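You operate a simulated robot arm through the tools that you are given. There is no shell and no other tool. Be economical: measure what you need, move in short steps, check, and stop when the job is done.

The job below is to be done with a simulated two-armed robot. You get a single attempt, and the scene is never put back.

Task
Open the air, set 5.5 bar, thread channel 1 and shut the grip.
Fine: first slider forward before the grip shuts; leave the other rolls and controls as they are.

The check looks at the end state, three seconds after you hand in, the way a careful person would. Anything else that was tipped, shoved, dropped, spilled or broken makes it a failure.

Robot
Two 7-joint arms with fingered hands on one trunk, on a base that drives. Base frame: it is fixed to the floor where the robot stands at the start and does not move with it; the origin is under the middle of the robot, x ahead of it, y to its left, z up. Lengths are in m, angles in degrees, forces in N, time in s.
The left shoulder is at the start at [0.055, 0.215, 0.945], the right one opposite. With the tool pointing down near the work surface each hand reaches from about 0.1 to 0.56 m from the robot's upright axis, wherever it stands, measured 20 degrees to its own side. Places, roughly: black disc [1.3, -0.7, 0.6]; black roll [-2, -0.5, 1.25]; brake lever [1.3, -0.9, 0.4]; brown roll [-1.25, 0.25, 1.25]; channel dial [0.9, -0.4, 0.8]; clamp lever [0.8, -0.4, 0.5]; first slider [1.1, -0.2, 0.8]; grey roll [-1.75, -0.25, 1.25]; grip lever [1, -0.5, 0.9]; left button [0.1, 0.3, 0.7]; right button [0.2, 0.2, 0.7]; valve lever [0.6, 0, 0.7]; white roll [-1.75, -0.5, 0.5]; winder knob [1, -0.5, 0.6]; zero button [0.8, -0.2, 0.8]. Payload 3.6 kg a hand.
Tool frame (each hand has its own): the origin (TCP) lies between the finger pads and is the grasp point; the fingertips stand 0.022 m ahead of it; z points along the fingers, y is the line along which they close. The gripper opens to 0.132 m. The gripper's body begins 0.06 m behind the TCP. The gripper is a hand of 4 fingers: y runs from the thumb to the fingers, the wrist lies at [0, 0, -0.203] in the tool frame.
Orientation is that of the tool frame in the base frame, as a unit quaternion [x, y, z, w]. With the fingers straight down and closing along the base's y, the tool's x points along the base's -x, its y along +y and its z along -z.

Tools
- The arms move only by the tool arm_command. It takes "left_commands", "right_commands" or both (then of equal length, played together; a hand with none holds still); each is a list of rows, each an object (a shift or turn left out is 0) with "xyz": the shift along the base's x, y, z in m, a list of three; "rotation": the turn, a rotation vector about the base's x, y, z in degrees, a list of three. In form: [{"xyz": [x, y, z], "rotation": [rx, ry, rz]}, ...]. A call has 1 to 20 rows; each row is the pose to reach, as a shift and turn from the pose commanded when the call began. Rows are played at 5 a second. More than 0.05 m and 8.6 degrees between two rows, and nothing of the call is played. A pose out of reach is approached as far as the arm can. The call stops where the force on the tool passes 40 N (or 10 N more than at its start, if that is more) or the arm is blocked; 0.2 s more then pass. In this call time passes only in rows, and 0.2 s behind the last. It gives the time, the measured TCP pose, the force on the tool (base axes), the opening and the grip force at its end, in the units of the frame above (readings bear some noise), with the torque about the TCP (base axes, N m) and any sound that the robot's microphone picked up.
- Cameras (640 x 400 px; columns grow to the right, rows downward): "scene" is now at [0.1688, 0.0317, 0.8708]; the picture's right is [0.33, -0.94, -0.00], its down [-0.17, -0.06, -0.98] and it looks along [0.93, 0.32, -0.18] (base axes); focal length 214 px, centre (320, 200). "left" rides on the left gripper at [-0.053, -0.053, -0.084] in its tool frame; the picture's right is [0.71, -0.71, 0.00], its down [0.53, 0.53, -0.67] and it looks along [0.47, 0.47, 0.74] (tool axes); focal length 247 px, centre (320, 200). "right" rides on the right gripper at [0.053, -0.053, -0.084] in its tool frame; the picture's right is [0.71, 0.71, 0.00], its down [-0.53, 0.53, -0.67] and it looks along [-0.47, 0.47, 0.74] (tool axes); focal length 247 px, centre (320, 200). There is no depth. A picture from a camera that has moved, and an enlarged one, comes with that camera's place and axes in the base frame and with its lens.
- capture(camera): a new picture of that camera. The clock stands still meanwhile.
- raise_lower(by): slides the trunk up (or, below 0, down) by that many m; the arms and the scene camera ride with it, the base frame stays. It gives what a move gives, with no picture.
- roll_base(legs): drives the robot by 1 to 6 legs, each [ahead, turn to the left] in m and degrees, along the robot's own axes; the way and the turn of a leg run together, so that a leg with both is an arc; at most 1.5 m and 180 degrees a leg. The arms and the cameras ride along, it lands a little off, and it stops where it bumps. It gives what a move gives.
- move_fingers(finger1, finger2, finger3, thumb_bend, hand): sets how far each is bent, from 0 (flat) to 1 (curled in); at 0.3 the hand is open as for a grip, at 0.7 the pads meet at the TCP. One left out holds its place. A second passes; each finger stops where it meets its share of the squeeze, and holds until it gets a number again. It is the only way to open and close the hand. It gives what a move gives, with no picture; readings hold the bend of each and the force on the fingers (four entries, about 0 where the hand has none), thumb and palm.
- aim_head(pan, tilt): turns the head with the scene camera to pan (to the left, within 60 degrees either way) and tilt (down, from -29 to 69), counted from straight ahead of the robot. It gives what a move gives.
- zoom(camera, box): a new picture of the part [left, top, right, bottom] of that camera's present view, enlarged. The clock stands still meanwhile.
- sign_off(): hands the job in; it is judged then, once.

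Work in short steps. Places have to be worked out from the pictures, the camera data and where the tool is seen: move nearer, look again, correct. Check each grasp and each placing, and mend what went wrong. You have 120 turns and 88 pictures in all, those below and enlarged ones among them. Open the grippers and draw the arms clear of the work before you hand the job in, unless the task says otherwise; then end with one line.

The tools are called as a command line: name --argument value ..., lists and objects as JSON in quotes. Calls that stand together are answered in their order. arm_command: Moves the arms, as the interface text tells. Its arguments: {"type":"object","properties":{"left_commands":{"type":"array","items":{"type":"object","properties":{"xyz":{"type":"array","items":{"type":"number"}},"rotation":{"type":"array","items":{"type":"number"}}}}},"right_commands":{"type":"array","items":{"type":"object","properties":{"xyz":{"type":"array","items":{"type":"number"}},"rotation":{"type":"array","items":{"type":"number"}}}}}},"required":[]} The other tools are called the same way: raise_lower (by) slides the trunk up or down; move_fingers (finger1, finger2, finger3, thumb_bend, hand) moves the fingers one by one; roll_base (legs) drives the base; aim_head (pan, tilt) turns the head that bears the scene camera; capture (camera) takes a picture; zoom (camera, box) takes an enlarged picture of a part of a camera's view; sign_off () hands the job in.

At the start:

```text
time_s: 0.0
left_ee_pos: [0.4657, 0.1793, 0.9921]
left_tool_rot: [0.0, 1.0, 0.0, 0.0]
left_ft_force: [0.2, -0.3, 1.1]
left_ft_torque: [-0.04, 0.02, -0.01]
left_grip_width: 0.132
left_finger_force: 0.1
left_shape: jaw
left_bend: [0.3, 0.3, 0.3, 0.3]
left_finger forces: [0.0, 0.0, 0.0, 0.0, 0.1, 0.0]
right_ee_pos: [0.4434, -0.2509, 0.9028]
right_tool_rot: [0.0, 1.0, 0.0, -0.001]
right_ft_force: [0.1, -0.3, -0.3]
right_ft_torque: [-0.02, 0.01, 0.03]
right_grip_width: 0.1317
right_finger_force: 0.1
right_shape: jaw
right_bend: [0.3, 0.3, 0.3, 0.3]
right_finger forces: [0.0, 0.0, 0.1, 0.0, 0.1, 0.0]
trunk travel left (down, up): [-0.225, 0.451]
robot x, y, heading: [-0.0019, -0.0029, 0.2]
head pan, tilt: [19.2, 10.4]
```

scene: 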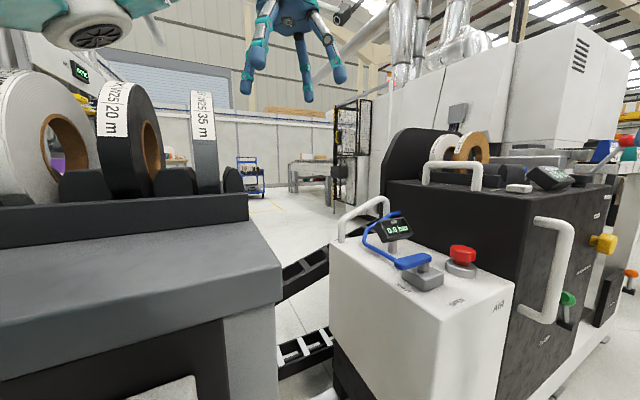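
right: 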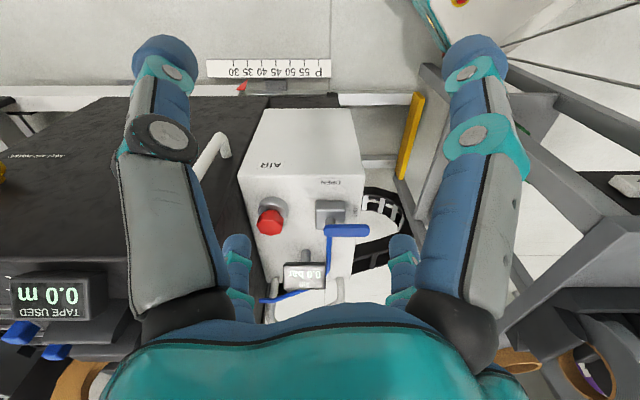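
left: 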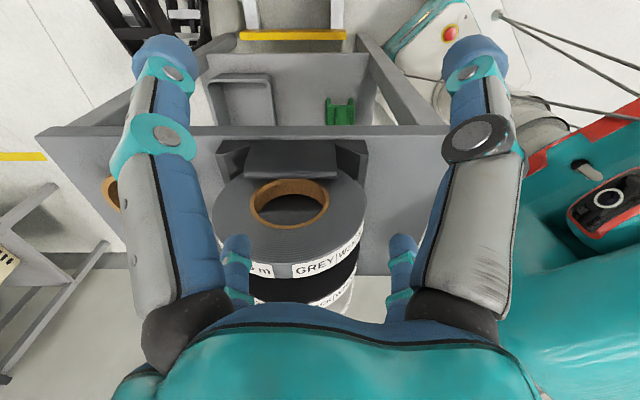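

The air box with a blue valve lever, a 0.0 bar gauge and a red knob is ahead to the right. I'll pan the head right and look at the controls before touching anything.

aim_head --pan -20 --tilt 15

capture --camera "scene"

zoom --camera "right" --box '[200, 40, 440, 320]'

```text
time_s: 1.1
left_ee_pos: [0.4658, 0.18, 0.9927]
left_tool_rot: [0.001, 1.0, 0.001, 0.001]
left_ft_force: [0.2, 0.2, -1.0]
left_ft_torque: [0.02, 0.0, -0.01]
left_grip_width: 0.1318
left_finger_force: 0.1
left_shape: jaw
left_bend: [0.3, 0.3, 0.3, 0.3]
left_finger forces: [0.0, 0.0, 0.0, 0.0, 0.1, 0.0]
right_ee_pos: [0.4434, -0.2515, 0.9035]
right_tool_rot: [0.0, 1.0, 0.0, -0.001]
right_ft_force: [-0.3, -1.0, -0.1]
right_ft_torque: [-0.01, 0.0, -0.03]
right_grip_width: 0.132
right_finger_force: 0.1
right_shape: jaw
right_bend: [0.3, 0.3, 0.3, 0.3]
right_finger forces: [0.0, 0.0, 0.0, 0.1, 0.1, 0.1]
trunk travel left (down, up): [-0.225, 0.451]
robot x, y, heading: [0.0003, -0.0011, -0.1]
head pan, tilt: [-20.0, 15.0]
```

```text
84 pictures are left
camera scene: at [0.1687, -0.0307, 0.8633], right [-0.34, -0.94, 0.0], down [-0.24, 0.09, -0.97], along [0.91, -0.33, -0.26], focal length 214 px, centre (320, 200)
```

scene: 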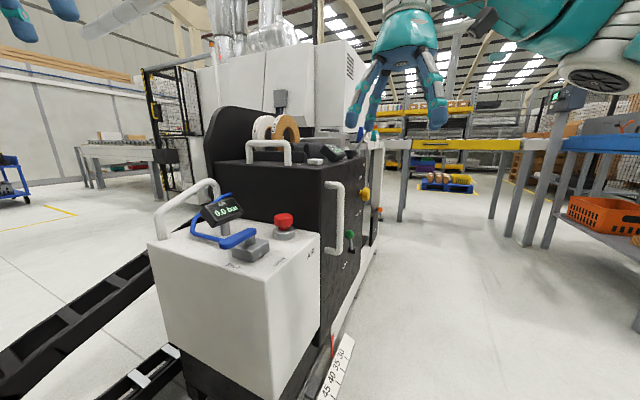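

```text
1.43 times, centred on (320, 180) of right
camera zoom: at [0.3881, -0.304, 0.9854], right [-0.71, 0.71, 0.0], down [0.53, 0.53, 0.67], along [0.47, 0.47, -0.74], focal length 353 px, centre (320, 229)
```

zoom: 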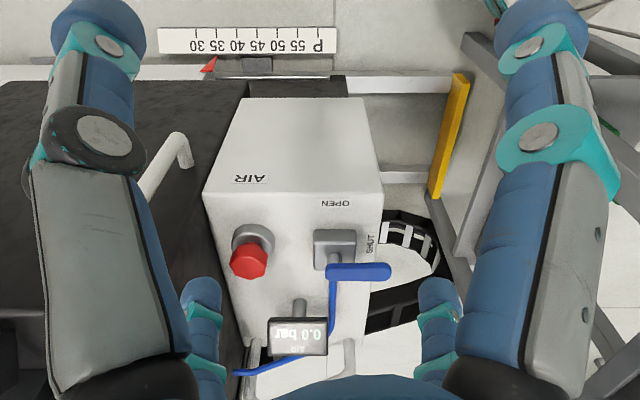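

I want a close view of the machine's labels and the air panel. Zooming on the scene picture.

zoom --camera "scene" --box '[190, 90, 400, 280]'

zoom --camera "right" --box '[0, 60, 250, 400]'

```text
2.11 times, centred on (295, 185) of scene
camera zoom: at [0.1687, -0.0307, 0.8633], right [-0.34, -0.94, 0.0], down [-0.24, 0.09, -0.97], along [0.91, -0.33, -0.26], focal length 452 px, centre (373, 232)
```

zoom: 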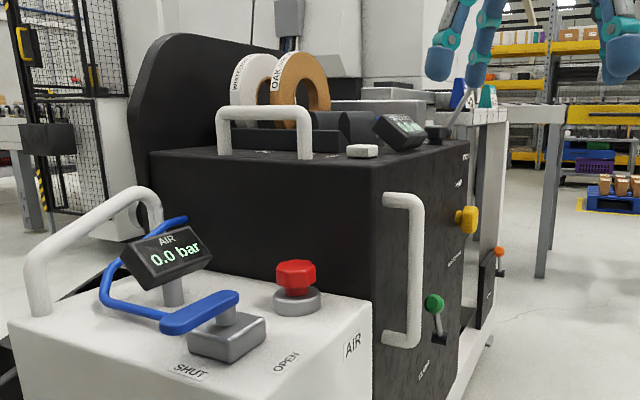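

```text
1.18 times, centred on (125, 230) of right
camera zoom: at [0.3881, -0.304, 0.9854], right [-0.71, 0.71, 0.0], down [0.53, 0.53, 0.67], along [0.47, 0.47, -0.74], focal length 291 px, centre (549, 165)
```

zoom: 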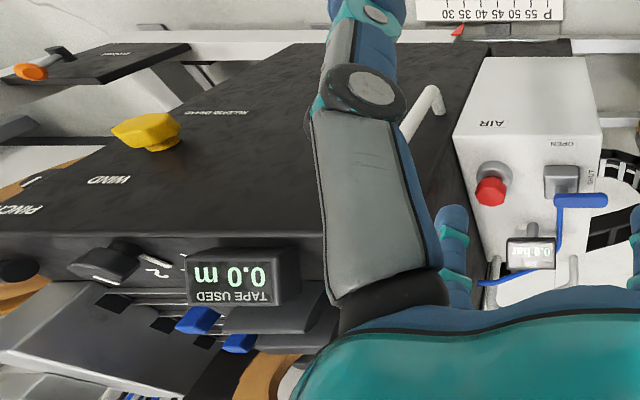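

The machine runs along u≈(0.66,-0.75), and its operator side faces roughly (-0.75,-0.66). The valve pivot is at about (0.60,-0.06,0.66) and the red knob at (0.66,-0.125,0.68). I'll raise the trunk for clearance, then drive to the operator side facing about 41°.

raise_lower --by 0.15

roll_base --legs '[[0, -50], [0.366, 0], [0, 91]]'

aim_head --pan -20 --tilt 40

capture --camera "scene"

capture --camera "right"

```text
time_s: 2.8
left_ee_pos: [0.466, 0.1801, 1.1421]
left_tool_rot: [0.0, 1.0, 0.001, -0.001]
left_ft_force: [0.0, -0.4, 0.5]
left_ft_torque: [0.0, -0.02, 0.01]
left_grip_width: 0.1319
left_finger_force: 0.1
left_shape: jaw
left_bend: [0.3, 0.3, 0.3, 0.3]
left_finger forces: [0.0, 0.0, 0.0, 0.0, 0.0, 0.0]
right_ee_pos: [0.4432, -0.2515, 1.0514]
right_tool_rot: [0.0, 1.0, 0.0, 0.0]
right_ft_force: [0.5, 0.4, 0.2]
right_ft_torque: [-0.02, 0.0, 0.0]
right_grip_width: 0.1319
right_finger_force: 0.0
right_shape: jaw
right_bend: [0.3, 0.3, 0.3, 0.3]
right_finger forces: [0.1, 0.0, 0.1, 0.0, 0.1, 0.0]
trunk travel left (down, up): [-0.375, 0.301]
robot x, y, heading: [-0.0008, 0.0016, -0.1]
head pan, tilt: [-20.0, 15.0]
```

```text
time_s: 4.6
left_ee_pos: [0.4572, -0.016, 1.1444]
left_tool_rot: [0.214, 0.977, 0.003, 0.001]
left_ft_force: [0.1, -0.4, 0.2]
left_ft_torque: [0.03, -0.02, 0.04]
left_grip_width: 0.1321
left_finger_force: 0.0
left_shape: jaw
left_bend: [0.3, 0.3, 0.3, 0.3]
left_finger forces: [0.0, 0.1, 0.1, 0.0, 0.0, 0.0]
right_ee_pos: [0.2555, -0.3975, 1.0528]
right_tool_rot: [0.214, 0.977, 0.003, -0.001]
right_ft_force: [-0.3, -0.4, -0.7]
right_ft_torque: [0.03, -0.02, 0.0]
right_grip_width: 0.1318
right_finger_force: 0.1
right_shape: jaw
right_bend: [0.3, 0.3, 0.3, 0.3]
right_finger forces: [0.1, 0.0, 0.0, 0.0, 0.0, 0.1]
trunk travel left (down, up): [-0.375, 0.301]
robot x, y, heading: [-0.0377, 0.0232, -18.3]
head pan, tilt: [-20.0, 15.0]
stopped in leg 1: the robot was blocked; the commanded pose is now the measured one
```

```text
time_s: 5.5
left_ee_pos: [0.4618, -0.0121, 1.1421]
left_tool_rot: [0.214, 0.977, 0.001, 0.001]
left_ft_force: [-0.8, 0.1, -0.5]
left_ft_torque: [-0.06, -0.02, -0.01]
left_grip_width: 0.1318
left_finger_force: 0.0
left_shape: jaw
left_bend: [0.3, 0.3, 0.3, 0.3]
left_finger forces: [0.1, 0.1, 0.0, 0.0, 0.0, 0.1]
right_ee_pos: [0.2592, -0.3932, 1.0542]
right_tool_rot: [0.211, 0.977, 0.001, 0.0]
right_ft_force: [0.2, 0.2, 0.4]
right_ft_torque: [0.01, -0.03, -0.01]
right_grip_width: 0.1322
right_finger_force: 0.0
right_shape: jaw
right_bend: [0.3, 0.3, 0.3, 0.3]
right_finger forces: [0.0, 0.0, 0.0, 0.0, 0.1, 0.0]
trunk travel left (down, up): [-0.375, 0.301]
robot x, y, heading: [-0.0406, 0.0205, -18.5]
head pan, tilt: [-20.0, 40.0]
```

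```text
80 pictures are left
camera scene: at [0.1037, -0.0543, 0.9801], right [-0.62, -0.79, 0.0], down [-0.51, 0.4, -0.77], along [0.6, -0.47, -0.64], focal length 214 px, centre (320, 200)
```

scene: 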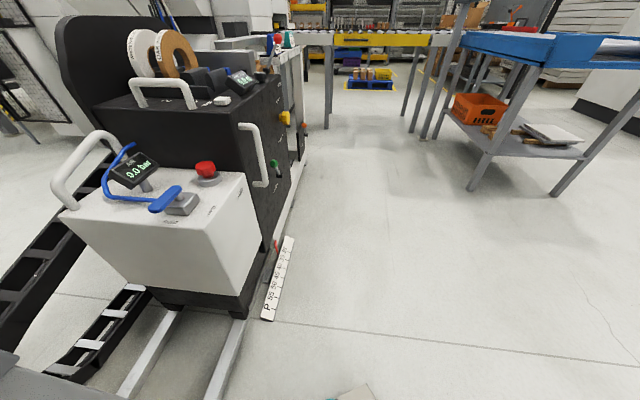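

```text
79 pictures are left
camera right: at [0.1875, -0.4204, 1.1362], right [-0.35, 0.94, 0.0], down [0.7, 0.26, 0.67], along [0.62, 0.24, -0.74], focal length 247 px, centre (320, 200)
```

right: 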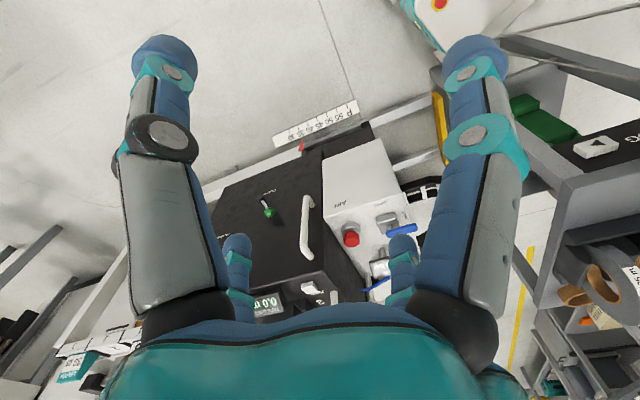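

The turn was blocked at -18°. I need to see what the base is touching, so I'll look left and down, and right and down.

aim_head --pan 60 --tilt 55

capture --camera "scene"

capture --camera "left"

aim_head --pan 0 --tilt 69

capture --camera "scene"

```text
time_s: 7.0
left_ee_pos: [0.4621, -0.0115, 1.143]
left_tool_rot: [0.213, 0.977, 0.001, 0.0]
left_ft_force: [-0.4, -0.2, -0.7]
left_ft_torque: [-0.02, -0.01, -0.01]
left_grip_width: 0.132
left_finger_force: 0.1
left_shape: jaw
left_bend: [0.3, 0.3, 0.3, 0.3]
left_finger forces: [0.0, 0.0, 0.0, 0.1, 0.0, 0.1]
right_ee_pos: [0.2599, -0.3933, 1.0535]
right_tool_rot: [0.212, 0.977, 0.001, 0.0]
right_ft_force: [0.7, -0.7, -0.3]
right_ft_torque: [-0.02, -0.04, 0.0]
right_grip_width: 0.1321
right_finger_force: 0.0
right_shape: jaw
right_bend: [0.3, 0.3, 0.3, 0.3]
right_finger forces: [0.0, 0.0, 0.1, 0.0, 0.0, 0.0]
trunk travel left (down, up): [-0.375, 0.301]
robot x, y, heading: [-0.0355, 0.0224, -18.1]
head pan, tilt: [60.0, 55.0]
```

```text
78 pictures are left
camera scene: at [0.0906, 0.0461, 0.9594], right [0.67, -0.75, 0.0], down [-0.61, -0.55, -0.57], along [0.43, 0.38, -0.82], focal length 214 px, centre (320, 200)
```

scene: 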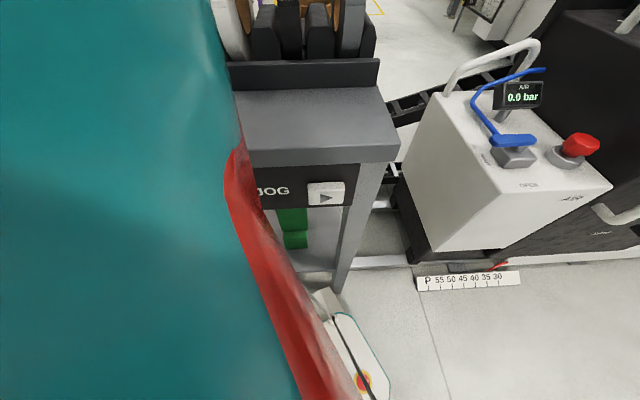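

```text
77 pictures are left
camera left: at [0.4883, -0.0832, 1.227], right [-0.94, -0.35, 0.0], down [-0.26, 0.7, 0.67], along [-0.23, 0.63, -0.74], focal length 247 px, centre (320, 200)
```

left: 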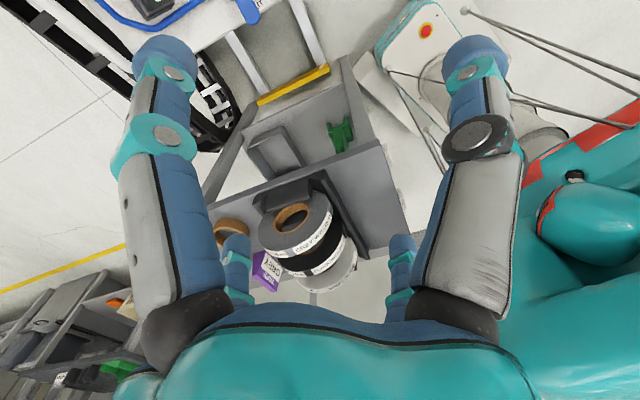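

```text
time_s: 8.3
left_ee_pos: [0.4593, -0.0121, 1.1427]
left_tool_rot: [0.213, 0.977, 0.0, 0.001]
left_ft_force: [0.7, -0.2, 1.1]
left_ft_torque: [0.01, 0.02, 0.0]
left_grip_width: 0.132
left_finger_force: 0.1
left_shape: jaw
left_bend: [0.3, 0.3, 0.3, 0.3]
left_finger forces: [0.0, 0.1, 0.0, 0.0, 0.1, 0.0]
right_ee_pos: [0.2592, -0.3943, 1.0535]
right_tool_rot: [0.211, 0.977, 0.001, 0.0]
right_ft_force: [0.2, -0.3, 0.1]
right_ft_torque: [-0.02, 0.02, 0.02]
right_grip_width: 0.1319
right_finger_force: 0.1
right_shape: jaw
right_bend: [0.3, 0.3, 0.3, 0.3]
right_finger forces: [0.0, 0.1, 0.0, 0.0, 0.1, 0.0]
trunk travel left (down, up): [-0.375, 0.301]
robot x, y, heading: [-0.0366, 0.0187, -18.2]
head pan, tilt: [0.0, 68.8]
```

```text
76 pictures are left
camera scene: at [0.0899, -0.0194, 0.944], right [-0.31, -0.95, 0.0], down [-0.89, 0.29, -0.36], along [0.34, -0.11, -0.93], focal length 214 px, centre (320, 200)
```

scene: 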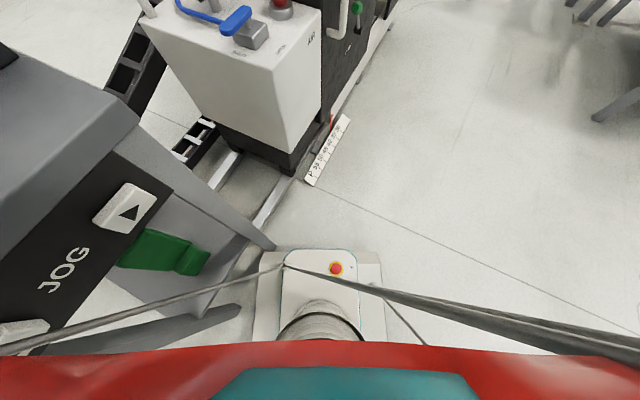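

The base's left side met the jog bench frame. I'll turn back, reverse away from the bench, go around on a diagonal, and then face the air box.

roll_base --legs '[[0, 18], [-0.36, 0], [0, -33.5], [0.66, 0], [0, 74.5]]'

aim_head --pan -15 --tilt 45

capture --camera "scene"

```text
time_s: 19.0
left_ee_pos: [0.5679, -0.0647, 1.1425]
left_tool_rot: [-0.128, 0.992, 0.001, 0.0]
left_ft_force: [0.9, -0.2, -0.5]
left_ft_torque: [-0.04, 0.02, -0.01]
left_grip_width: 0.132
left_finger_force: 0.1
left_shape: jaw
left_bend: [0.3, 0.3, 0.3, 0.3]
left_finger forces: [0.1, 0.0, 0.0, 0.0, 0.1, 0.1]
right_ee_pos: [0.653, -0.4882, 1.0546]
right_tool_rot: [-0.129, 0.992, 0.0, -0.001]
right_ft_force: [0.1, 0.0, -0.1]
right_ft_torque: [0.0, 0.0, 0.01]
right_grip_width: 0.1319
right_finger_force: 0.0
right_shape: jaw
right_bend: [0.3, 0.3, 0.3, 0.3]
right_finger forces: [0.1, 0.1, 0.0, 0.0, 0.0, 0.1]
trunk travel left (down, up): [-0.375, 0.301]
robot x, y, heading: [0.1728, -0.3978, 23.6]
head pan, tilt: [0.0, 68.8]
stopped in leg 5: the robot was blocked; the commanded pose is now the measured one
```

```text
time_s: 19.9
left_ee_pos: [0.5669, -0.0677, 1.1446]
left_tool_rot: [-0.127, 0.992, 0.001, 0.001]
left_ft_force: [0.3, -0.2, -1.0]
left_ft_torque: [-0.03, -0.01, 0.01]
left_grip_width: 0.1323
left_finger_force: 0.1
left_shape: jaw
left_bend: [0.3, 0.3, 0.3, 0.3]
left_finger forces: [0.1, 0.0, 0.0, 0.0, 0.1, 0.0]
right_ee_pos: [0.6542, -0.4912, 1.0556]
right_tool_rot: [-0.129, 0.992, 0.001, 0.0]
right_ft_force: [0.0, 0.7, 0.3]
right_ft_torque: [-0.01, 0.0, 0.0]
right_grip_width: 0.1319
right_finger_force: 0.1
right_shape: jaw
right_bend: [0.3, 0.3, 0.3, 0.3]
right_finger forces: [0.1, 0.1, 0.0, 0.1, 0.1, 0.0]
trunk travel left (down, up): [-0.375, 0.301]
robot x, y, heading: [0.1742, -0.401, 23.5]
head pan, tilt: [-15.0, 45.0]
```

```text
75 pictures are left
camera scene: at [0.327, -0.3565, 0.9727], right [0.15, -0.99, 0.0], down [-0.7, -0.1, -0.71], along [0.7, 0.1, -0.71], focal length 214 px, centre (320, 200)
```

scene: 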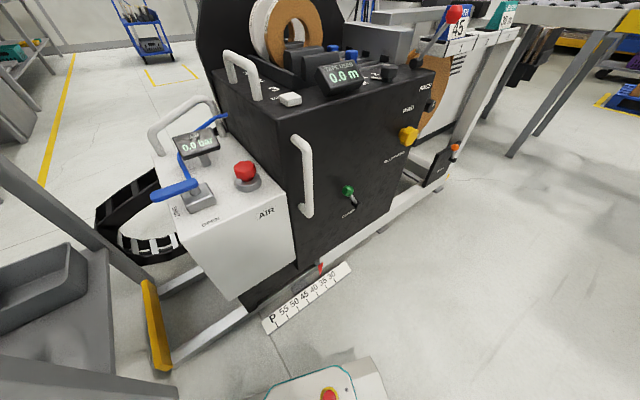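

The base is now in front of the air box but rubs something on its left. I'll shift right along the machine and face it squarely, so the left arm can work the air controls.

roll_base --legs '[[0, -49], [0.227, 0], [0, 66]]'

aim_head --pan 10 --tilt 45

capture --camera "scene"

capture --camera "left"

```text
time_s: 23.1
left_ee_pos: [0.7053, -0.494, 1.1504]
left_tool_rot: [0.298, 0.955, 0.001, 0.008]
left_ft_force: [1.5, -0.6, -0.7]
left_ft_torque: [0.04, 0.11, -0.02]
left_grip_width: 0.1318
left_finger_force: 0.1
left_shape: jaw
left_bend: [0.3, 0.3, 0.3, 0.3]
left_finger forces: [0.0, 0.0, 0.0, 0.0, 0.0, 0.0]
right_ee_pos: [0.4421, -0.8348, 1.0576]
right_tool_rot: [0.295, 0.955, 0.001, 0.005]
right_ft_force: [0.8, 0.0, -0.5]
right_ft_torque: [0.05, 0.08, 0.01]
right_grip_width: 0.1319
right_finger_force: 0.0
right_shape: jaw
right_bend: [0.3, 0.3, 0.3, 0.3]
right_finger forces: [0.0, 0.0, 0.0, 0.0, 0.0, 0.1]
trunk travel left (down, up): [-0.375, 0.301]
robot x, y, heading: [0.2273, -0.3798, -27.9]
head pan, tilt: [-15.0, 45.0]
stopped in leg 2: the robot was blocked; the commanded pose is now the measured one
```

```text
time_s: 24.0
left_ee_pos: [0.708, -0.4914, 1.1499]
left_tool_rot: [0.298, 0.954, -0.001, 0.007]
left_ft_force: [0.1, 0.4, -0.7]
left_ft_torque: [-0.01, 0.01, -0.03]
left_grip_width: 0.1321
left_finger_force: 0.0
left_shape: jaw
left_bend: [0.3, 0.3, 0.3, 0.3]
left_finger forces: [0.1, 0.0, 0.0, 0.0, 0.1, 0.0]
right_ee_pos: [0.4426, -0.8341, 1.0579]
right_tool_rot: [0.295, 0.956, 0.0, 0.005]
right_ft_force: [0.2, 0.0, 0.5]
right_ft_torque: [0.0, 0.01, -0.01]
right_grip_width: 0.1319
right_finger_force: 0.0
right_shape: jaw
right_bend: [0.3, 0.3, 0.3, 0.3]
right_finger forces: [0.0, 0.1, 0.0, 0.0, 0.0, 0.0]
trunk travel left (down, up): [-0.375, 0.301]
robot x, y, heading: [0.2253, -0.38, -27.7]
head pan, tilt: [10.0, 45.0]
```

```text
74 pictures are left
camera scene: at [0.373, -0.4395, 0.9727], right [-0.3, -0.95, 0.0], down [-0.68, 0.21, -0.71], along [0.67, -0.21, -0.71], focal length 214 px, centre (320, 200)
```

scene: 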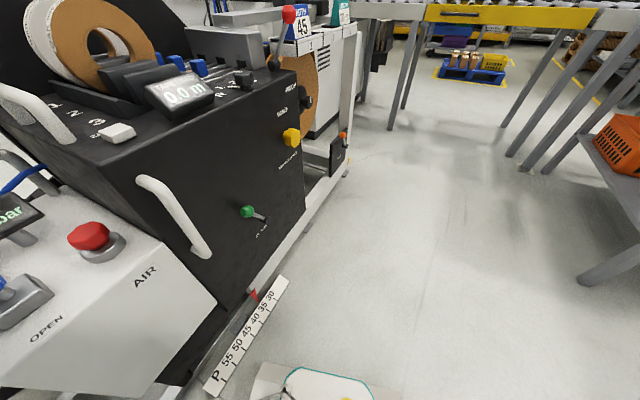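

```text
73 pictures are left
camera left: at [0.72, -0.5657, 1.2357], right [-0.98, -0.18, -0.01], down [-0.14, 0.73, 0.66], along [-0.11, 0.65, -0.75], focal length 247 px, centre (320, 200)
```

left: 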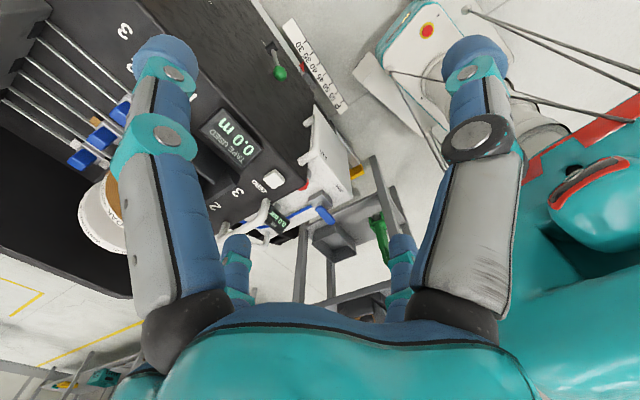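

Blocked again while driving along. The floor near the base looks clear, so I suspect the left elbow is catching. I'll look at the left arm and at the floor to the left.

aim_head --pan 60 --tilt 15

capture --camera "scene"

aim_head --pan 60 --tilt 69

capture --camera "scene"

```text
time_s: 25.2
left_ee_pos: [0.7074, -0.4916, 1.1512]
left_tool_rot: [0.298, 0.955, 0.0, 0.007]
left_ft_force: [0.9, 0.2, -0.6]
left_ft_torque: [0.01, -0.04, -0.04]
left_grip_width: 0.1319
left_finger_force: 0.1
left_shape: jaw
left_bend: [0.3, 0.3, 0.3, 0.3]
left_finger forces: [0.0, 0.1, 0.0, 0.0, 0.1, 0.0]
right_ee_pos: [0.4421, -0.8336, 1.0594]
right_tool_rot: [0.296, 0.955, 0.0, 0.006]
right_ft_force: [0.0, -1.5, -0.3]
right_ft_torque: [0.0, 0.03, 0.01]
right_grip_width: 0.1321
right_finger_force: 0.1
right_shape: jaw
right_bend: [0.3, 0.3, 0.3, 0.3]
right_finger forces: [0.0, 0.0, 0.0, 0.1, 0.0, 0.0]
trunk travel left (down, up): [-0.375, 0.301]
robot x, y, heading: [0.2289, -0.378, -27.6]
head pan, tilt: [60.0, 15.0]
```

```text
72 pictures are left
camera scene: at [0.3739, -0.3648, 1.0196], right [0.54, -0.84, 0.0], down [-0.22, -0.14, -0.97], along [0.81, 0.52, -0.26], focal length 214 px, centre (320, 200)
```

scene: 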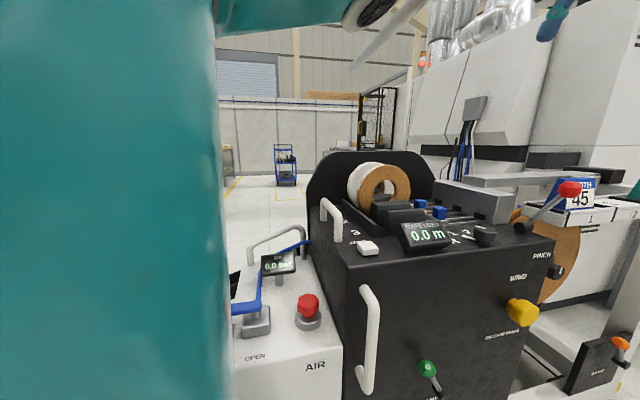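

```text
time_s: 26.4
left_ee_pos: [0.7057, -0.4925, 1.1508]
left_tool_rot: [0.297, 0.955, 0.0, 0.007]
left_ft_force: [0.4, -0.2, -0.2]
left_ft_torque: [0.0, 0.02, 0.0]
left_grip_width: 0.132
left_finger_force: 0.1
left_shape: jaw
left_bend: [0.3, 0.3, 0.3, 0.3]
left_finger forces: [0.0, 0.0, 0.1, 0.0, 0.0, 0.1]
right_ee_pos: [0.4424, -0.8348, 1.0605]
right_tool_rot: [0.296, 0.955, -0.001, 0.004]
right_ft_force: [0.1, -1.2, -0.1]
right_ft_torque: [-0.03, -0.02, 0.0]
right_grip_width: 0.132
right_finger_force: 0.0
right_shape: jaw
right_bend: [0.3, 0.3, 0.3, 0.3]
right_finger forces: [0.0, 0.0, 0.0, 0.0, 0.0, 0.1]
trunk travel left (down, up): [-0.375, 0.301]
robot x, y, heading: [0.2248, -0.3831, -27.5]
head pan, tilt: [60.0, 68.8]
```

```text
71 pictures are left
camera scene: at [0.3422, -0.3848, 0.944], right [0.54, -0.84, 0.0], down [-0.79, -0.5, -0.36], along [0.31, 0.2, -0.93], focal length 214 px, centre (320, 200)
```

scene: 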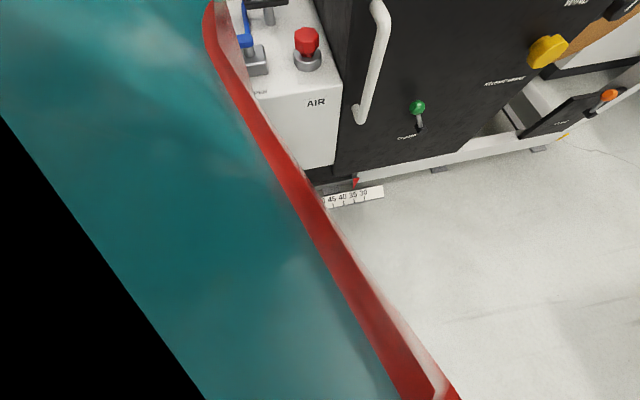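

The wide torso skirt is what catches near the air box. I'll back off, move further from the machine's front, and then approach head-on at 41°.

roll_base --legs '[[-0.1, 0], [0, -45], [0.3, 0], [0, 114], [0.1, 0]]'

aim_head --pan 10 --tilt 40

capture --camera "scene"

```text
time_s: 30.3
left_ee_pos: [0.3922, -0.777, 1.1566]
left_tool_rot: [0.648, 0.761, -0.006, 0.013]
left_ft_force: [-0.1, -0.5, -1.0]
left_ft_torque: [0.06, -0.03, 0.01]
left_grip_width: 0.1321
left_finger_force: 0.1
left_shape: jaw
left_bend: [0.3, 0.3, 0.3, 0.3]
left_finger forces: [0.0, 0.0, 0.0, 0.1, 0.1, 0.0]
right_ee_pos: [-0.038, -0.8243, 1.0635]
right_tool_rot: [0.646, 0.764, -0.006, 0.008]
right_ft_force: [0.0, 0.0, -0.7]
right_ft_torque: [0.04, -0.01, 0.03]
right_grip_width: 0.1321
right_finger_force: 0.0
right_shape: jaw
right_bend: [0.3, 0.3, 0.3, 0.3]
right_finger forces: [0.1, 0.1, 0.0, 0.1, 0.0, 0.0]
trunk travel left (down, up): [-0.375, 0.301]
robot x, y, heading: [0.1794, -0.3569, -75.3]
head pan, tilt: [60.0, 68.8]
stopped in leg 3: the robot was blocked; the commanded pose is now the measured one
```

```text
time_s: 31.4
left_ee_pos: [0.3942, -0.7755, 1.158]
left_tool_rot: [0.649, 0.761, -0.006, 0.012]
left_ft_force: [-0.3, 0.0, 0.1]
left_ft_torque: [0.01, -0.01, -0.02]
left_grip_width: 0.132
left_finger_force: 0.1
left_shape: jaw
left_bend: [0.3, 0.3, 0.3, 0.3]
left_finger forces: [0.1, 0.0, 0.0, 0.0, 0.0, 0.1]
right_ee_pos: [-0.037, -0.8245, 1.0648]
right_tool_rot: [0.646, 0.764, -0.006, 0.008]
right_ft_force: [-0.4, -0.3, 0.0]
right_ft_torque: [0.0, -0.01, 0.01]
right_grip_width: 0.132
right_finger_force: 0.0
right_shape: jaw
right_bend: [0.3, 0.3, 0.3, 0.3]
right_finger forces: [0.0, 0.0, 0.0, 0.0, 0.1, 0.0]
trunk travel left (down, up): [-0.375, 0.301]
robot x, y, heading: [0.183, -0.3577, -75.4]
head pan, tilt: [10.0, 40.0]
```

```text
70 pictures are left
camera scene: at [0.2354, -0.5048, 0.9801], right [-0.91, -0.42, 0.0], down [-0.27, 0.59, -0.77], along [0.32, -0.7, -0.64], focal length 214 px, centre (320, 200)
```

scene: 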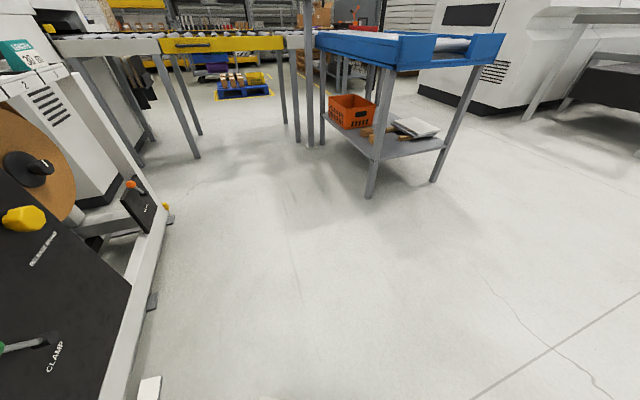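

Blocked again with nothing visible ahead, and both hands have risen a little, so the base may be riding on something. Looking straight down in front and at the left camera.

aim_head --pan 0 --tilt 69

capture --camera "scene"

capture --camera "right"

capture --camera "left"

```text
time_s: 32.4
left_ee_pos: [0.3939, -0.7763, 1.1576]
left_tool_rot: [0.648, 0.761, -0.006, 0.013]
left_ft_force: [0.2, 0.0, 0.0]
left_ft_torque: [-0.01, -0.02, 0.02]
left_grip_width: 0.132
left_finger_force: 0.0
left_shape: jaw
left_bend: [0.3, 0.3, 0.3, 0.3]
left_finger forces: [0.1, 0.0, 0.1, 0.0, 0.1, 0.1]
right_ee_pos: [-0.038, -0.8241, 1.064]
right_tool_rot: [0.646, 0.763, -0.006, 0.007]
right_ft_force: [0.3, -0.4, 0.0]
right_ft_torque: [0.02, 0.01, 0.01]
right_grip_width: 0.1322
right_finger_force: 0.1
right_shape: jaw
right_bend: [0.3, 0.3, 0.3, 0.3]
right_finger forces: [0.1, 0.0, 0.0, 0.1, 0.0, 0.0]
trunk travel left (down, up): [-0.375, 0.301]
robot x, y, heading: [0.1815, -0.3544, -75.5]
head pan, tilt: [0.0, 68.8]
```

```text
69 pictures are left
camera scene: at [0.2141, -0.482, 0.944], right [-0.97, -0.25, 0.0], down [-0.23, 0.9, -0.36], along [0.09, -0.35, -0.93], focal length 214 px, centre (320, 200)
```

scene: 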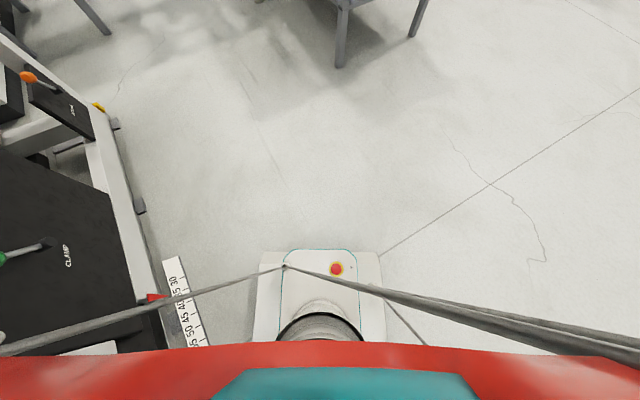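

```text
68 pictures are left
camera right: at [-0.1006, -0.7791, 1.1454], right [0.58, 0.81, -0.01], down [0.6, -0.42, 0.68], along [0.55, -0.4, -0.73], focal length 247 px, centre (320, 200)
```

right: 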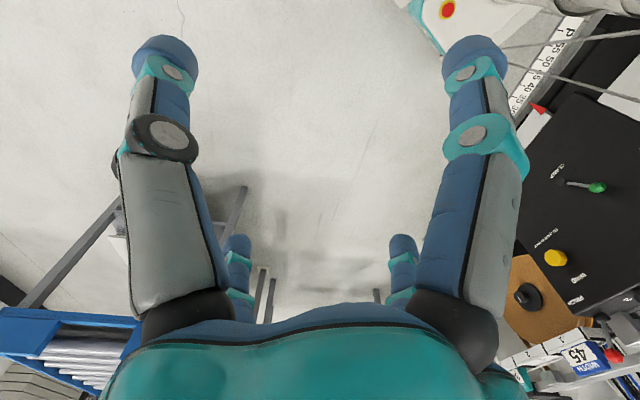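

```text
67 pictures are left
camera left: at [0.3497, -0.8361, 1.2434], right [-0.81, 0.59, -0.02], down [0.43, 0.62, 0.66], along [0.4, 0.52, -0.75], focal length 247 px, centre (320, 200)
```

left: 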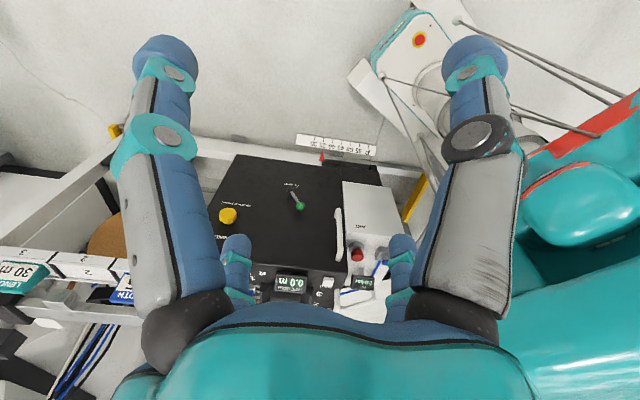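

Front and right are clear. The contact may be at the left side near the yellow bench post, so I'll zoom there in the left camera.

zoom --camera "left" --box '[330, 0, 640, 260]'

arm_command --right_commands '[{"rotation": [0, 0, -8.5]}, {"rotation": [0, 0, -17]}, {"rotation": [0, 0, -25.5]}, {"rotation": [0, 0, -34]}, {"rotation": [0, 0, -42.5]}, {"rotation": [0, 0, -51]}, {"rotation": [0, 0, -59.5]}, {"rotation": [0, 0, -68]}, {"rotation": [0, 0, -76.5]}, {"rotation": [0, 0, -85]}, {"rotation": [0, 0, -93.5]}, {"rotation": [0, 0, -102]}, {"rotation": [0, 0, -110.5]}, {"rotation": [0, 0, -119]}]'

capture --camera "right"

```text
1.54 times, centred on (485, 130) of left
camera zoom: at [0.3497, -0.8361, 1.2434], right [-0.81, 0.59, -0.02], down [0.43, 0.62, 0.66], along [0.4, 0.52, -0.75], focal length 380 px, centre (66, 308)
```

zoom: 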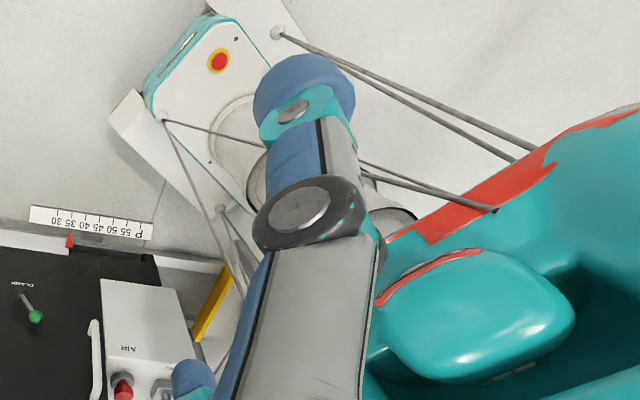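

```text
time_s: 35.4
left_ee_pos: [0.394, -0.7769, 1.1577]
left_tool_rot: [0.648, 0.762, -0.007, 0.012]
left_ft_force: [0.0, -0.3, 0.2]
left_ft_torque: [-0.01, 0.02, -0.02]
left_grip_width: 0.1316
left_finger_force: 0.1
left_shape: jaw
left_bend: [0.3, 0.3, 0.3, 0.3]
left_finger forces: [0.0, 0.1, 0.0, 0.0, 0.1, 0.0]
right_ee_pos: [-0.0377, -0.8237, 1.0648]
right_tool_rot: [0.985, -0.17, -0.01, -0.003]
right_ft_force: [-0.1, -0.4, 0.4]
right_ft_torque: [0.0, 0.04, 0.0]
right_grip_width: 0.1319
right_finger_force: 0.1
right_shape: jaw
right_bend: [0.3, 0.3, 0.3, 0.3]
right_finger forces: [0.1, 0.0, 0.0, 0.0, 0.1, 0.0]
trunk travel left (down, up): [-0.375, 0.301]
robot x, y, heading: [0.1803, -0.3522, -75.4]
head pan, tilt: [0.0, 68.8]
```

```text
65 pictures are left
camera right: at [0.0312, -0.7923, 1.1449], right [0.43, -0.9, -0.02], down [-0.66, -0.32, 0.68], along [-0.62, -0.28, -0.73], focal length 247 px, centre (320, 200)
```

right: 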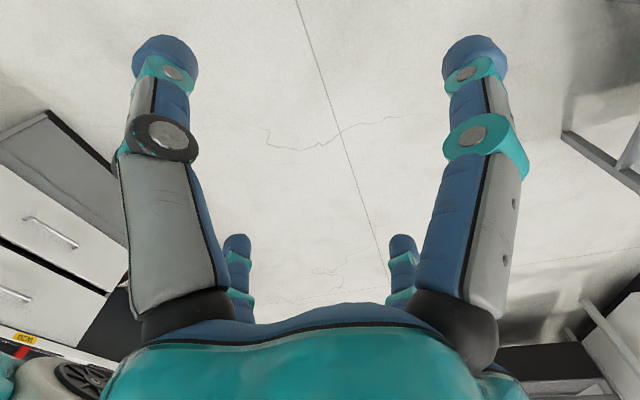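

No obstacle shows right behind either. I'll probe with a small forward step from this state to see whether it's truly stuck.

roll_base --legs '[[0.08, 0]]'

roll_base --legs '[[-0.05, 0]]'

```text
time_s: 36.4
left_ee_pos: [0.4149, -0.856, 1.1565]
left_tool_rot: [0.649, 0.761, -0.007, 0.012]
left_ft_force: [0.6, -0.1, -0.2]
left_ft_torque: [-0.01, -0.01, -0.01]
left_grip_width: 0.1318
left_finger_force: 0.0
left_shape: jaw
left_bend: [0.3, 0.3, 0.3, 0.3]
left_finger forces: [0.1, 0.0, 0.0, 0.0, 0.0, 0.0]
right_ee_pos: [-0.0156, -0.9044, 1.0623]
right_tool_rot: [0.986, -0.169, -0.012, -0.002]
right_ft_force: [0.2, 0.1, 0.0]
right_ft_torque: [0.0, 0.0, 0.01]
right_grip_width: 0.1317
right_finger_force: 0.0
right_shape: jaw
right_bend: [0.3, 0.3, 0.3, 0.3]
right_finger forces: [0.1, 0.0, 0.0, 0.0, 0.1, 0.0]
trunk travel left (down, up): [-0.375, 0.301]
robot x, y, heading: [0.2044, -0.4306, -75.4]
head pan, tilt: [0.0, 68.8]
```

```text
time_s: 37.4
left_ee_pos: [0.4011, -0.8031, 1.1587]
left_tool_rot: [0.647, 0.762, -0.007, 0.013]
left_ft_force: [0.5, 0.0, -0.2]
left_ft_torque: [-0.08, -0.02, 0.04]
left_grip_width: 0.132
left_finger_force: 0.0
left_shape: jaw
left_bend: [0.3, 0.3, 0.3, 0.3]
left_finger forces: [0.0, 0.0, 0.0, 0.0, 0.1, 0.1]
right_ee_pos: [-0.029, -0.8507, 1.0645]
right_tool_rot: [0.986, -0.168, -0.01, -0.001]
right_ft_force: [0.5, 0.3, 0.0]
right_ft_torque: [0.0, 0.02, -0.02]
right_grip_width: 0.1318
right_finger_force: 0.0
right_shape: jaw
right_bend: [0.3, 0.3, 0.3, 0.3]
right_finger forces: [0.0, 0.0, 0.0, 0.0, 0.1, 0.1]
trunk travel left (down, up): [-0.375, 0.301]
robot x, y, heading: [0.1885, -0.3825, -75.4]
head pan, tilt: [0.0, 68.8]
```

It moves freely now. Ahead 0.25 m, then turn to face the machine.

roll_base --legs '[[0.28, 0], [0, 116]]'

aim_head --pan 10 --tilt 40

capture --camera "scene"

```text
time_s: 42.0
left_ee_pos: [0.7279, -0.6671, 1.1597]
left_tool_rot: [0.167, 0.986, -0.001, 0.014]
left_ft_force: [0.4, -0.5, -0.1]
left_ft_torque: [0.0, 0.02, 0.01]
left_grip_width: 0.1321
left_finger_force: 0.2
left_shape: jaw
left_bend: [0.3, 0.3, 0.3, 0.3]
left_finger forces: [0.1, 0.0, 0.0, 0.0, 0.0, 0.1]
right_ee_pos: [0.5656, -1.0687, 1.0656]
right_tool_rot: [0.933, 0.359, -0.012, 0.005]
right_ft_force: [0.0, -0.3, 0.0]
right_ft_torque: [0.0, 0.02, -0.01]
right_grip_width: 0.1323
right_finger_force: 0.2
right_shape: jaw
right_bend: [0.3, 0.3, 0.3, 0.3]
right_finger forces: [0.1, 0.1, 0.0, 0.1, 0.0, 0.0]
trunk travel left (down, up): [-0.375, 0.301]
robot x, y, heading: [0.2409, -0.7024, -12.5]
head pan, tilt: [0.0, 68.8]
stopped in leg 2: the robot was blocked; the commanded pose is now the measured one
```

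```text
time_s: 43.0
left_ee_pos: [0.7265, -0.6687, 1.1583]
left_tool_rot: [0.168, 0.986, 0.0, 0.014]
left_ft_force: [0.0, -0.4, 0.3]
left_ft_torque: [-0.02, 0.01, 0.0]
left_grip_width: 0.1322
left_finger_force: 0.0
left_shape: jaw
left_bend: [0.3, 0.3, 0.3, 0.3]
left_finger forces: [0.1, 0.0, 0.0, 0.0, 0.0, 0.0]
right_ee_pos: [0.5647, -1.0693, 1.0666]
right_tool_rot: [0.933, 0.36, -0.01, 0.004]
right_ft_force: [0.7, 0.0, 0.8]
right_ft_torque: [0.0, 0.01, 0.01]
right_grip_width: 0.1318
right_finger_force: 0.2
right_shape: jaw
right_bend: [0.3, 0.3, 0.3, 0.3]
right_finger forces: [0.0, 0.0, 0.0, 0.1, 0.0, 0.0]
trunk travel left (down, up): [-0.375, 0.301]
robot x, y, heading: [0.2416, -0.7024, -12.8]
head pan, tilt: [10.0, 40.0]
```

```text
64 pictures are left
camera scene: at [0.4003, -0.7215, 0.98], right [-0.05, -1.0, 0.0], down [-0.64, 0.03, -0.76], along [0.76, -0.03, -0.64], focal length 214 px, centre (320, 200)
```

scene: 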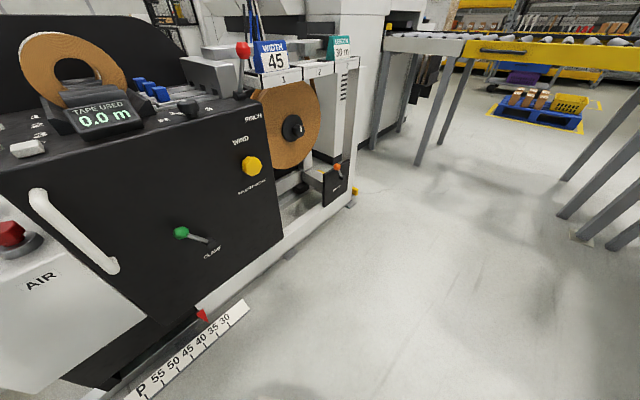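

Stopped partway again in open floor. I'll simply continue the turn in smaller legs.

roll_base --legs '[[0, 25]]'

roll_base --legs '[[0, 27]]'

```text
time_s: 44.7
left_ee_pos: [0.6674, -0.4631, 1.1598]
left_tool_rot: [-0.052, 0.999, 0.003, 0.013]
left_ft_force: [-1.1, -0.6, -0.6]
left_ft_torque: [-0.02, -0.03, 0.04]
left_grip_width: 0.1321
left_finger_force: 0.0
left_shape: jaw
left_bend: [0.3, 0.3, 0.3, 0.3]
left_finger forces: [0.0, 0.0, 0.0, 0.0, 0.0, 0.0]
right_ee_pos: [0.6926, -0.8942, 1.064]
right_tool_rot: [0.832, 0.555, -0.01, 0.005]
right_ft_force: [0.1, 1.0, -0.7]
right_ft_torque: [0.01, 0.04, -0.02]
right_grip_width: 0.1318
right_finger_force: 0.1
right_shape: jaw
right_bend: [0.3, 0.3, 0.3, 0.3]
right_finger forces: [0.0, 0.0, 0.1, 0.1, 0.1, 0.1]
trunk travel left (down, up): [-0.375, 0.301]
robot x, y, heading: [0.2443, -0.7229, 12.9]
head pan, tilt: [10.0, 40.0]
```

```text
time_s: 46.5
left_ee_pos: [0.506, -0.2963, 1.1589]
left_tool_rot: [-0.285, 0.958, 0.006, 0.011]
left_ft_force: [0.1, 0.2, -0.1]
left_ft_torque: [-0.01, 0.0, 0.0]
left_grip_width: 0.1322
left_finger_force: 0.1
left_shape: jaw
left_bend: [0.3, 0.3, 0.3, 0.3]
left_finger forces: [0.1, 0.0, 0.0, 0.1, 0.1, 0.1]
right_ee_pos: [0.7246, -0.6703, 1.066]
right_tool_rot: [0.679, 0.734, -0.009, 0.009]
right_ft_force: [-0.9, 0.3, -0.3]
right_ft_torque: [0.01, 0.04, 0.03]
right_grip_width: 0.1319
right_finger_force: 0.1
right_shape: jaw
right_bend: [0.3, 0.3, 0.3, 0.3]
right_finger forces: [0.0, 0.0, 0.1, 0.0, 0.1, 0.1]
trunk travel left (down, up): [-0.375, 0.301]
robot x, y, heading: [0.2648, -0.7407, 39.4]
head pan, tilt: [10.0, 40.0]
```

Facing 39° now. I'll move ahead 0.27 m towards the machine front.

roll_base --legs '[[0.27, 1]]'

aim_head --pan 15 --tilt 40

capture --camera "scene"

capture --camera "left"

```text
time_s: 48.4
left_ee_pos: [0.7055, -0.1152, 1.1602]
left_tool_rot: [-0.294, 0.956, 0.006, 0.011]
left_ft_force: [0.1, 0.4, 0.1]
left_ft_torque: [-0.03, -0.03, -0.01]
left_grip_width: 0.1321
left_finger_force: 0.0
left_shape: jaw
left_bend: [0.3, 0.3, 0.3, 0.3]
left_finger forces: [0.0, 0.0, 0.0, 0.0, 0.1, 0.1]
right_ee_pos: [0.9314, -0.4866, 1.0664]
right_tool_rot: [0.671, 0.741, -0.009, 0.009]
right_ft_force: [0.3, 0.1, -0.3]
right_ft_torque: [-0.02, -0.02, 0.01]
right_grip_width: 0.1319
right_finger_force: 0.0
right_shape: jaw
right_bend: [0.3, 0.3, 0.3, 0.3]
right_finger forces: [0.1, 0.1, 0.0, 0.0, 0.1, 0.1]
trunk travel left (down, up): [-0.375, 0.301]
robot x, y, heading: [0.4749, -0.5636, 40.6]
head pan, tilt: [10.0, 40.0]
```

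```text
time_s: 49.1
left_ee_pos: [0.7044, -0.1177, 1.1604]
left_tool_rot: [-0.294, 0.956, 0.006, 0.013]
left_ft_force: [-0.1, -0.3, 0.0]
left_ft_torque: [-0.01, 0.0, 0.0]
left_grip_width: 0.1321
left_finger_force: 0.1
left_shape: jaw
left_bend: [0.3, 0.3, 0.3, 0.3]
left_finger forces: [0.1, 0.0, 0.0, 0.0, 0.1, 0.1]
right_ee_pos: [0.9316, -0.4873, 1.0675]
right_tool_rot: [0.672, 0.741, -0.008, 0.009]
right_ft_force: [-0.3, 0.3, -0.5]
right_ft_torque: [-0.01, 0.01, -0.01]
right_grip_width: 0.1324
right_finger_force: 0.1
right_shape: jaw
right_bend: [0.3, 0.3, 0.3, 0.3]
right_finger forces: [0.0, 0.0, 0.0, 0.0, 0.0, 0.1]
trunk travel left (down, up): [-0.375, 0.301]
robot x, y, heading: [0.474, -0.5656, 40.5]
head pan, tilt: [15.0, 40.0]
```

```text
63 pictures are left
camera scene: at [0.5796, -0.4423, 0.9801], right [0.82, -0.57, 0.0], down [-0.37, -0.53, -0.77], along [0.43, 0.63, -0.64], focal length 214 px, centre (320, 200)
```

scene: 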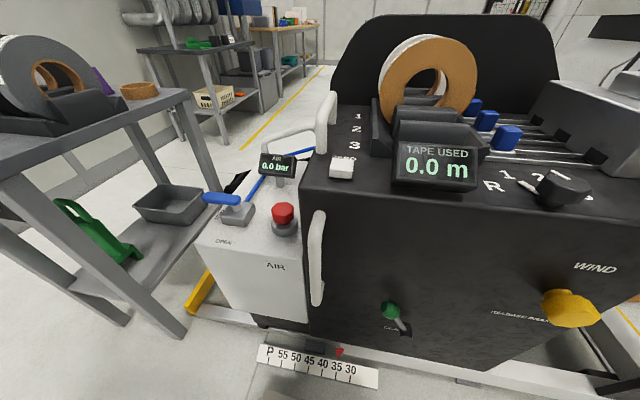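

```text
62 pictures are left
camera left: at [0.778, -0.1334, 1.2469], right [-0.19, -0.98, -0.02], down [-0.74, 0.13, 0.66], along [-0.64, 0.14, -0.75], focal length 247 px, centre (320, 200)
```

left: 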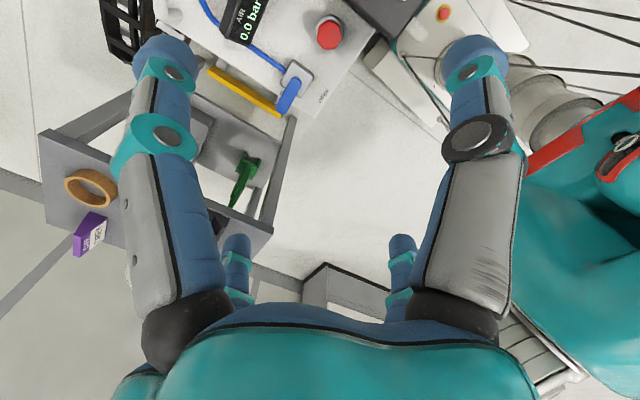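

Good view. I'll zoom into the machine's top panel to read the dial, sliders and rolls.

zoom --camera "scene" --box '[310, 20, 630, 220]'

aim_head --pan -15 --tilt 30

capture --camera "scene"

```text
2.00 times, centred on (470, 120) of scene
camera zoom: at [0.5796, -0.4423, 0.9801], right [0.82, -0.57, 0.0], down [-0.37, -0.53, -0.77], along [0.43, 0.63, -0.64], focal length 429 px, centre (20, 360)
```

zoom: 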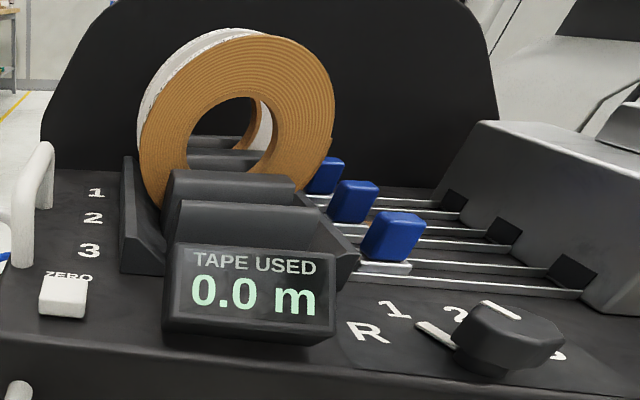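

```text
time_s: 50.0
left_ee_pos: [0.7048, -0.1169, 1.1606]
left_tool_rot: [-0.293, 0.956, 0.007, 0.013]
left_ft_force: [0.4, 0.2, 0.0]
left_ft_torque: [0.0, 0.03, 0.02]
left_grip_width: 0.1321
left_finger_force: 0.1
left_shape: jaw
left_bend: [0.3, 0.3, 0.3, 0.3]
left_finger forces: [0.1, 0.1, 0.0, 0.0, 0.0, 0.1]
right_ee_pos: [0.9301, -0.487, 1.0666]
right_tool_rot: [0.671, 0.742, -0.009, 0.009]
right_ft_force: [0.5, -0.5, 0.6]
right_ft_torque: [-0.02, 0.0, 0.03]
right_grip_width: 0.1321
right_finger_force: 0.0
right_shape: jaw
right_bend: [0.3, 0.3, 0.3, 0.3]
right_finger forces: [0.0, 0.1, 0.1, 0.0, 0.0, 0.0]
trunk travel left (down, up): [-0.375, 0.301]
robot x, y, heading: [0.4735, -0.5642, 40.5]
head pan, tilt: [-15.0, 30.0]
```

```text
60 pictures are left
camera scene: at [0.6131, -0.4732, 0.9954], right [0.43, -0.9, 0.0], down [-0.45, -0.22, -0.87], along [0.78, 0.37, -0.5], focal length 214 px, centre (320, 200)
```

scene: 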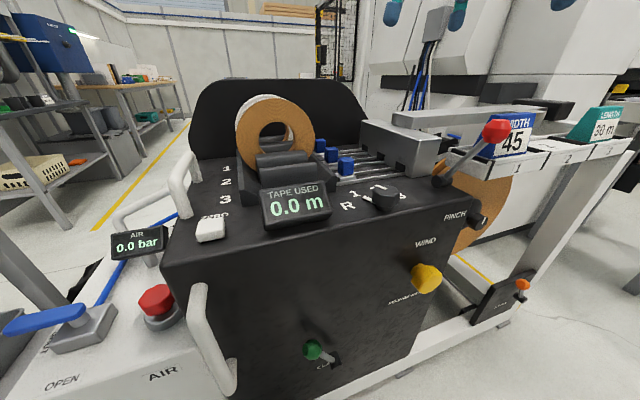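

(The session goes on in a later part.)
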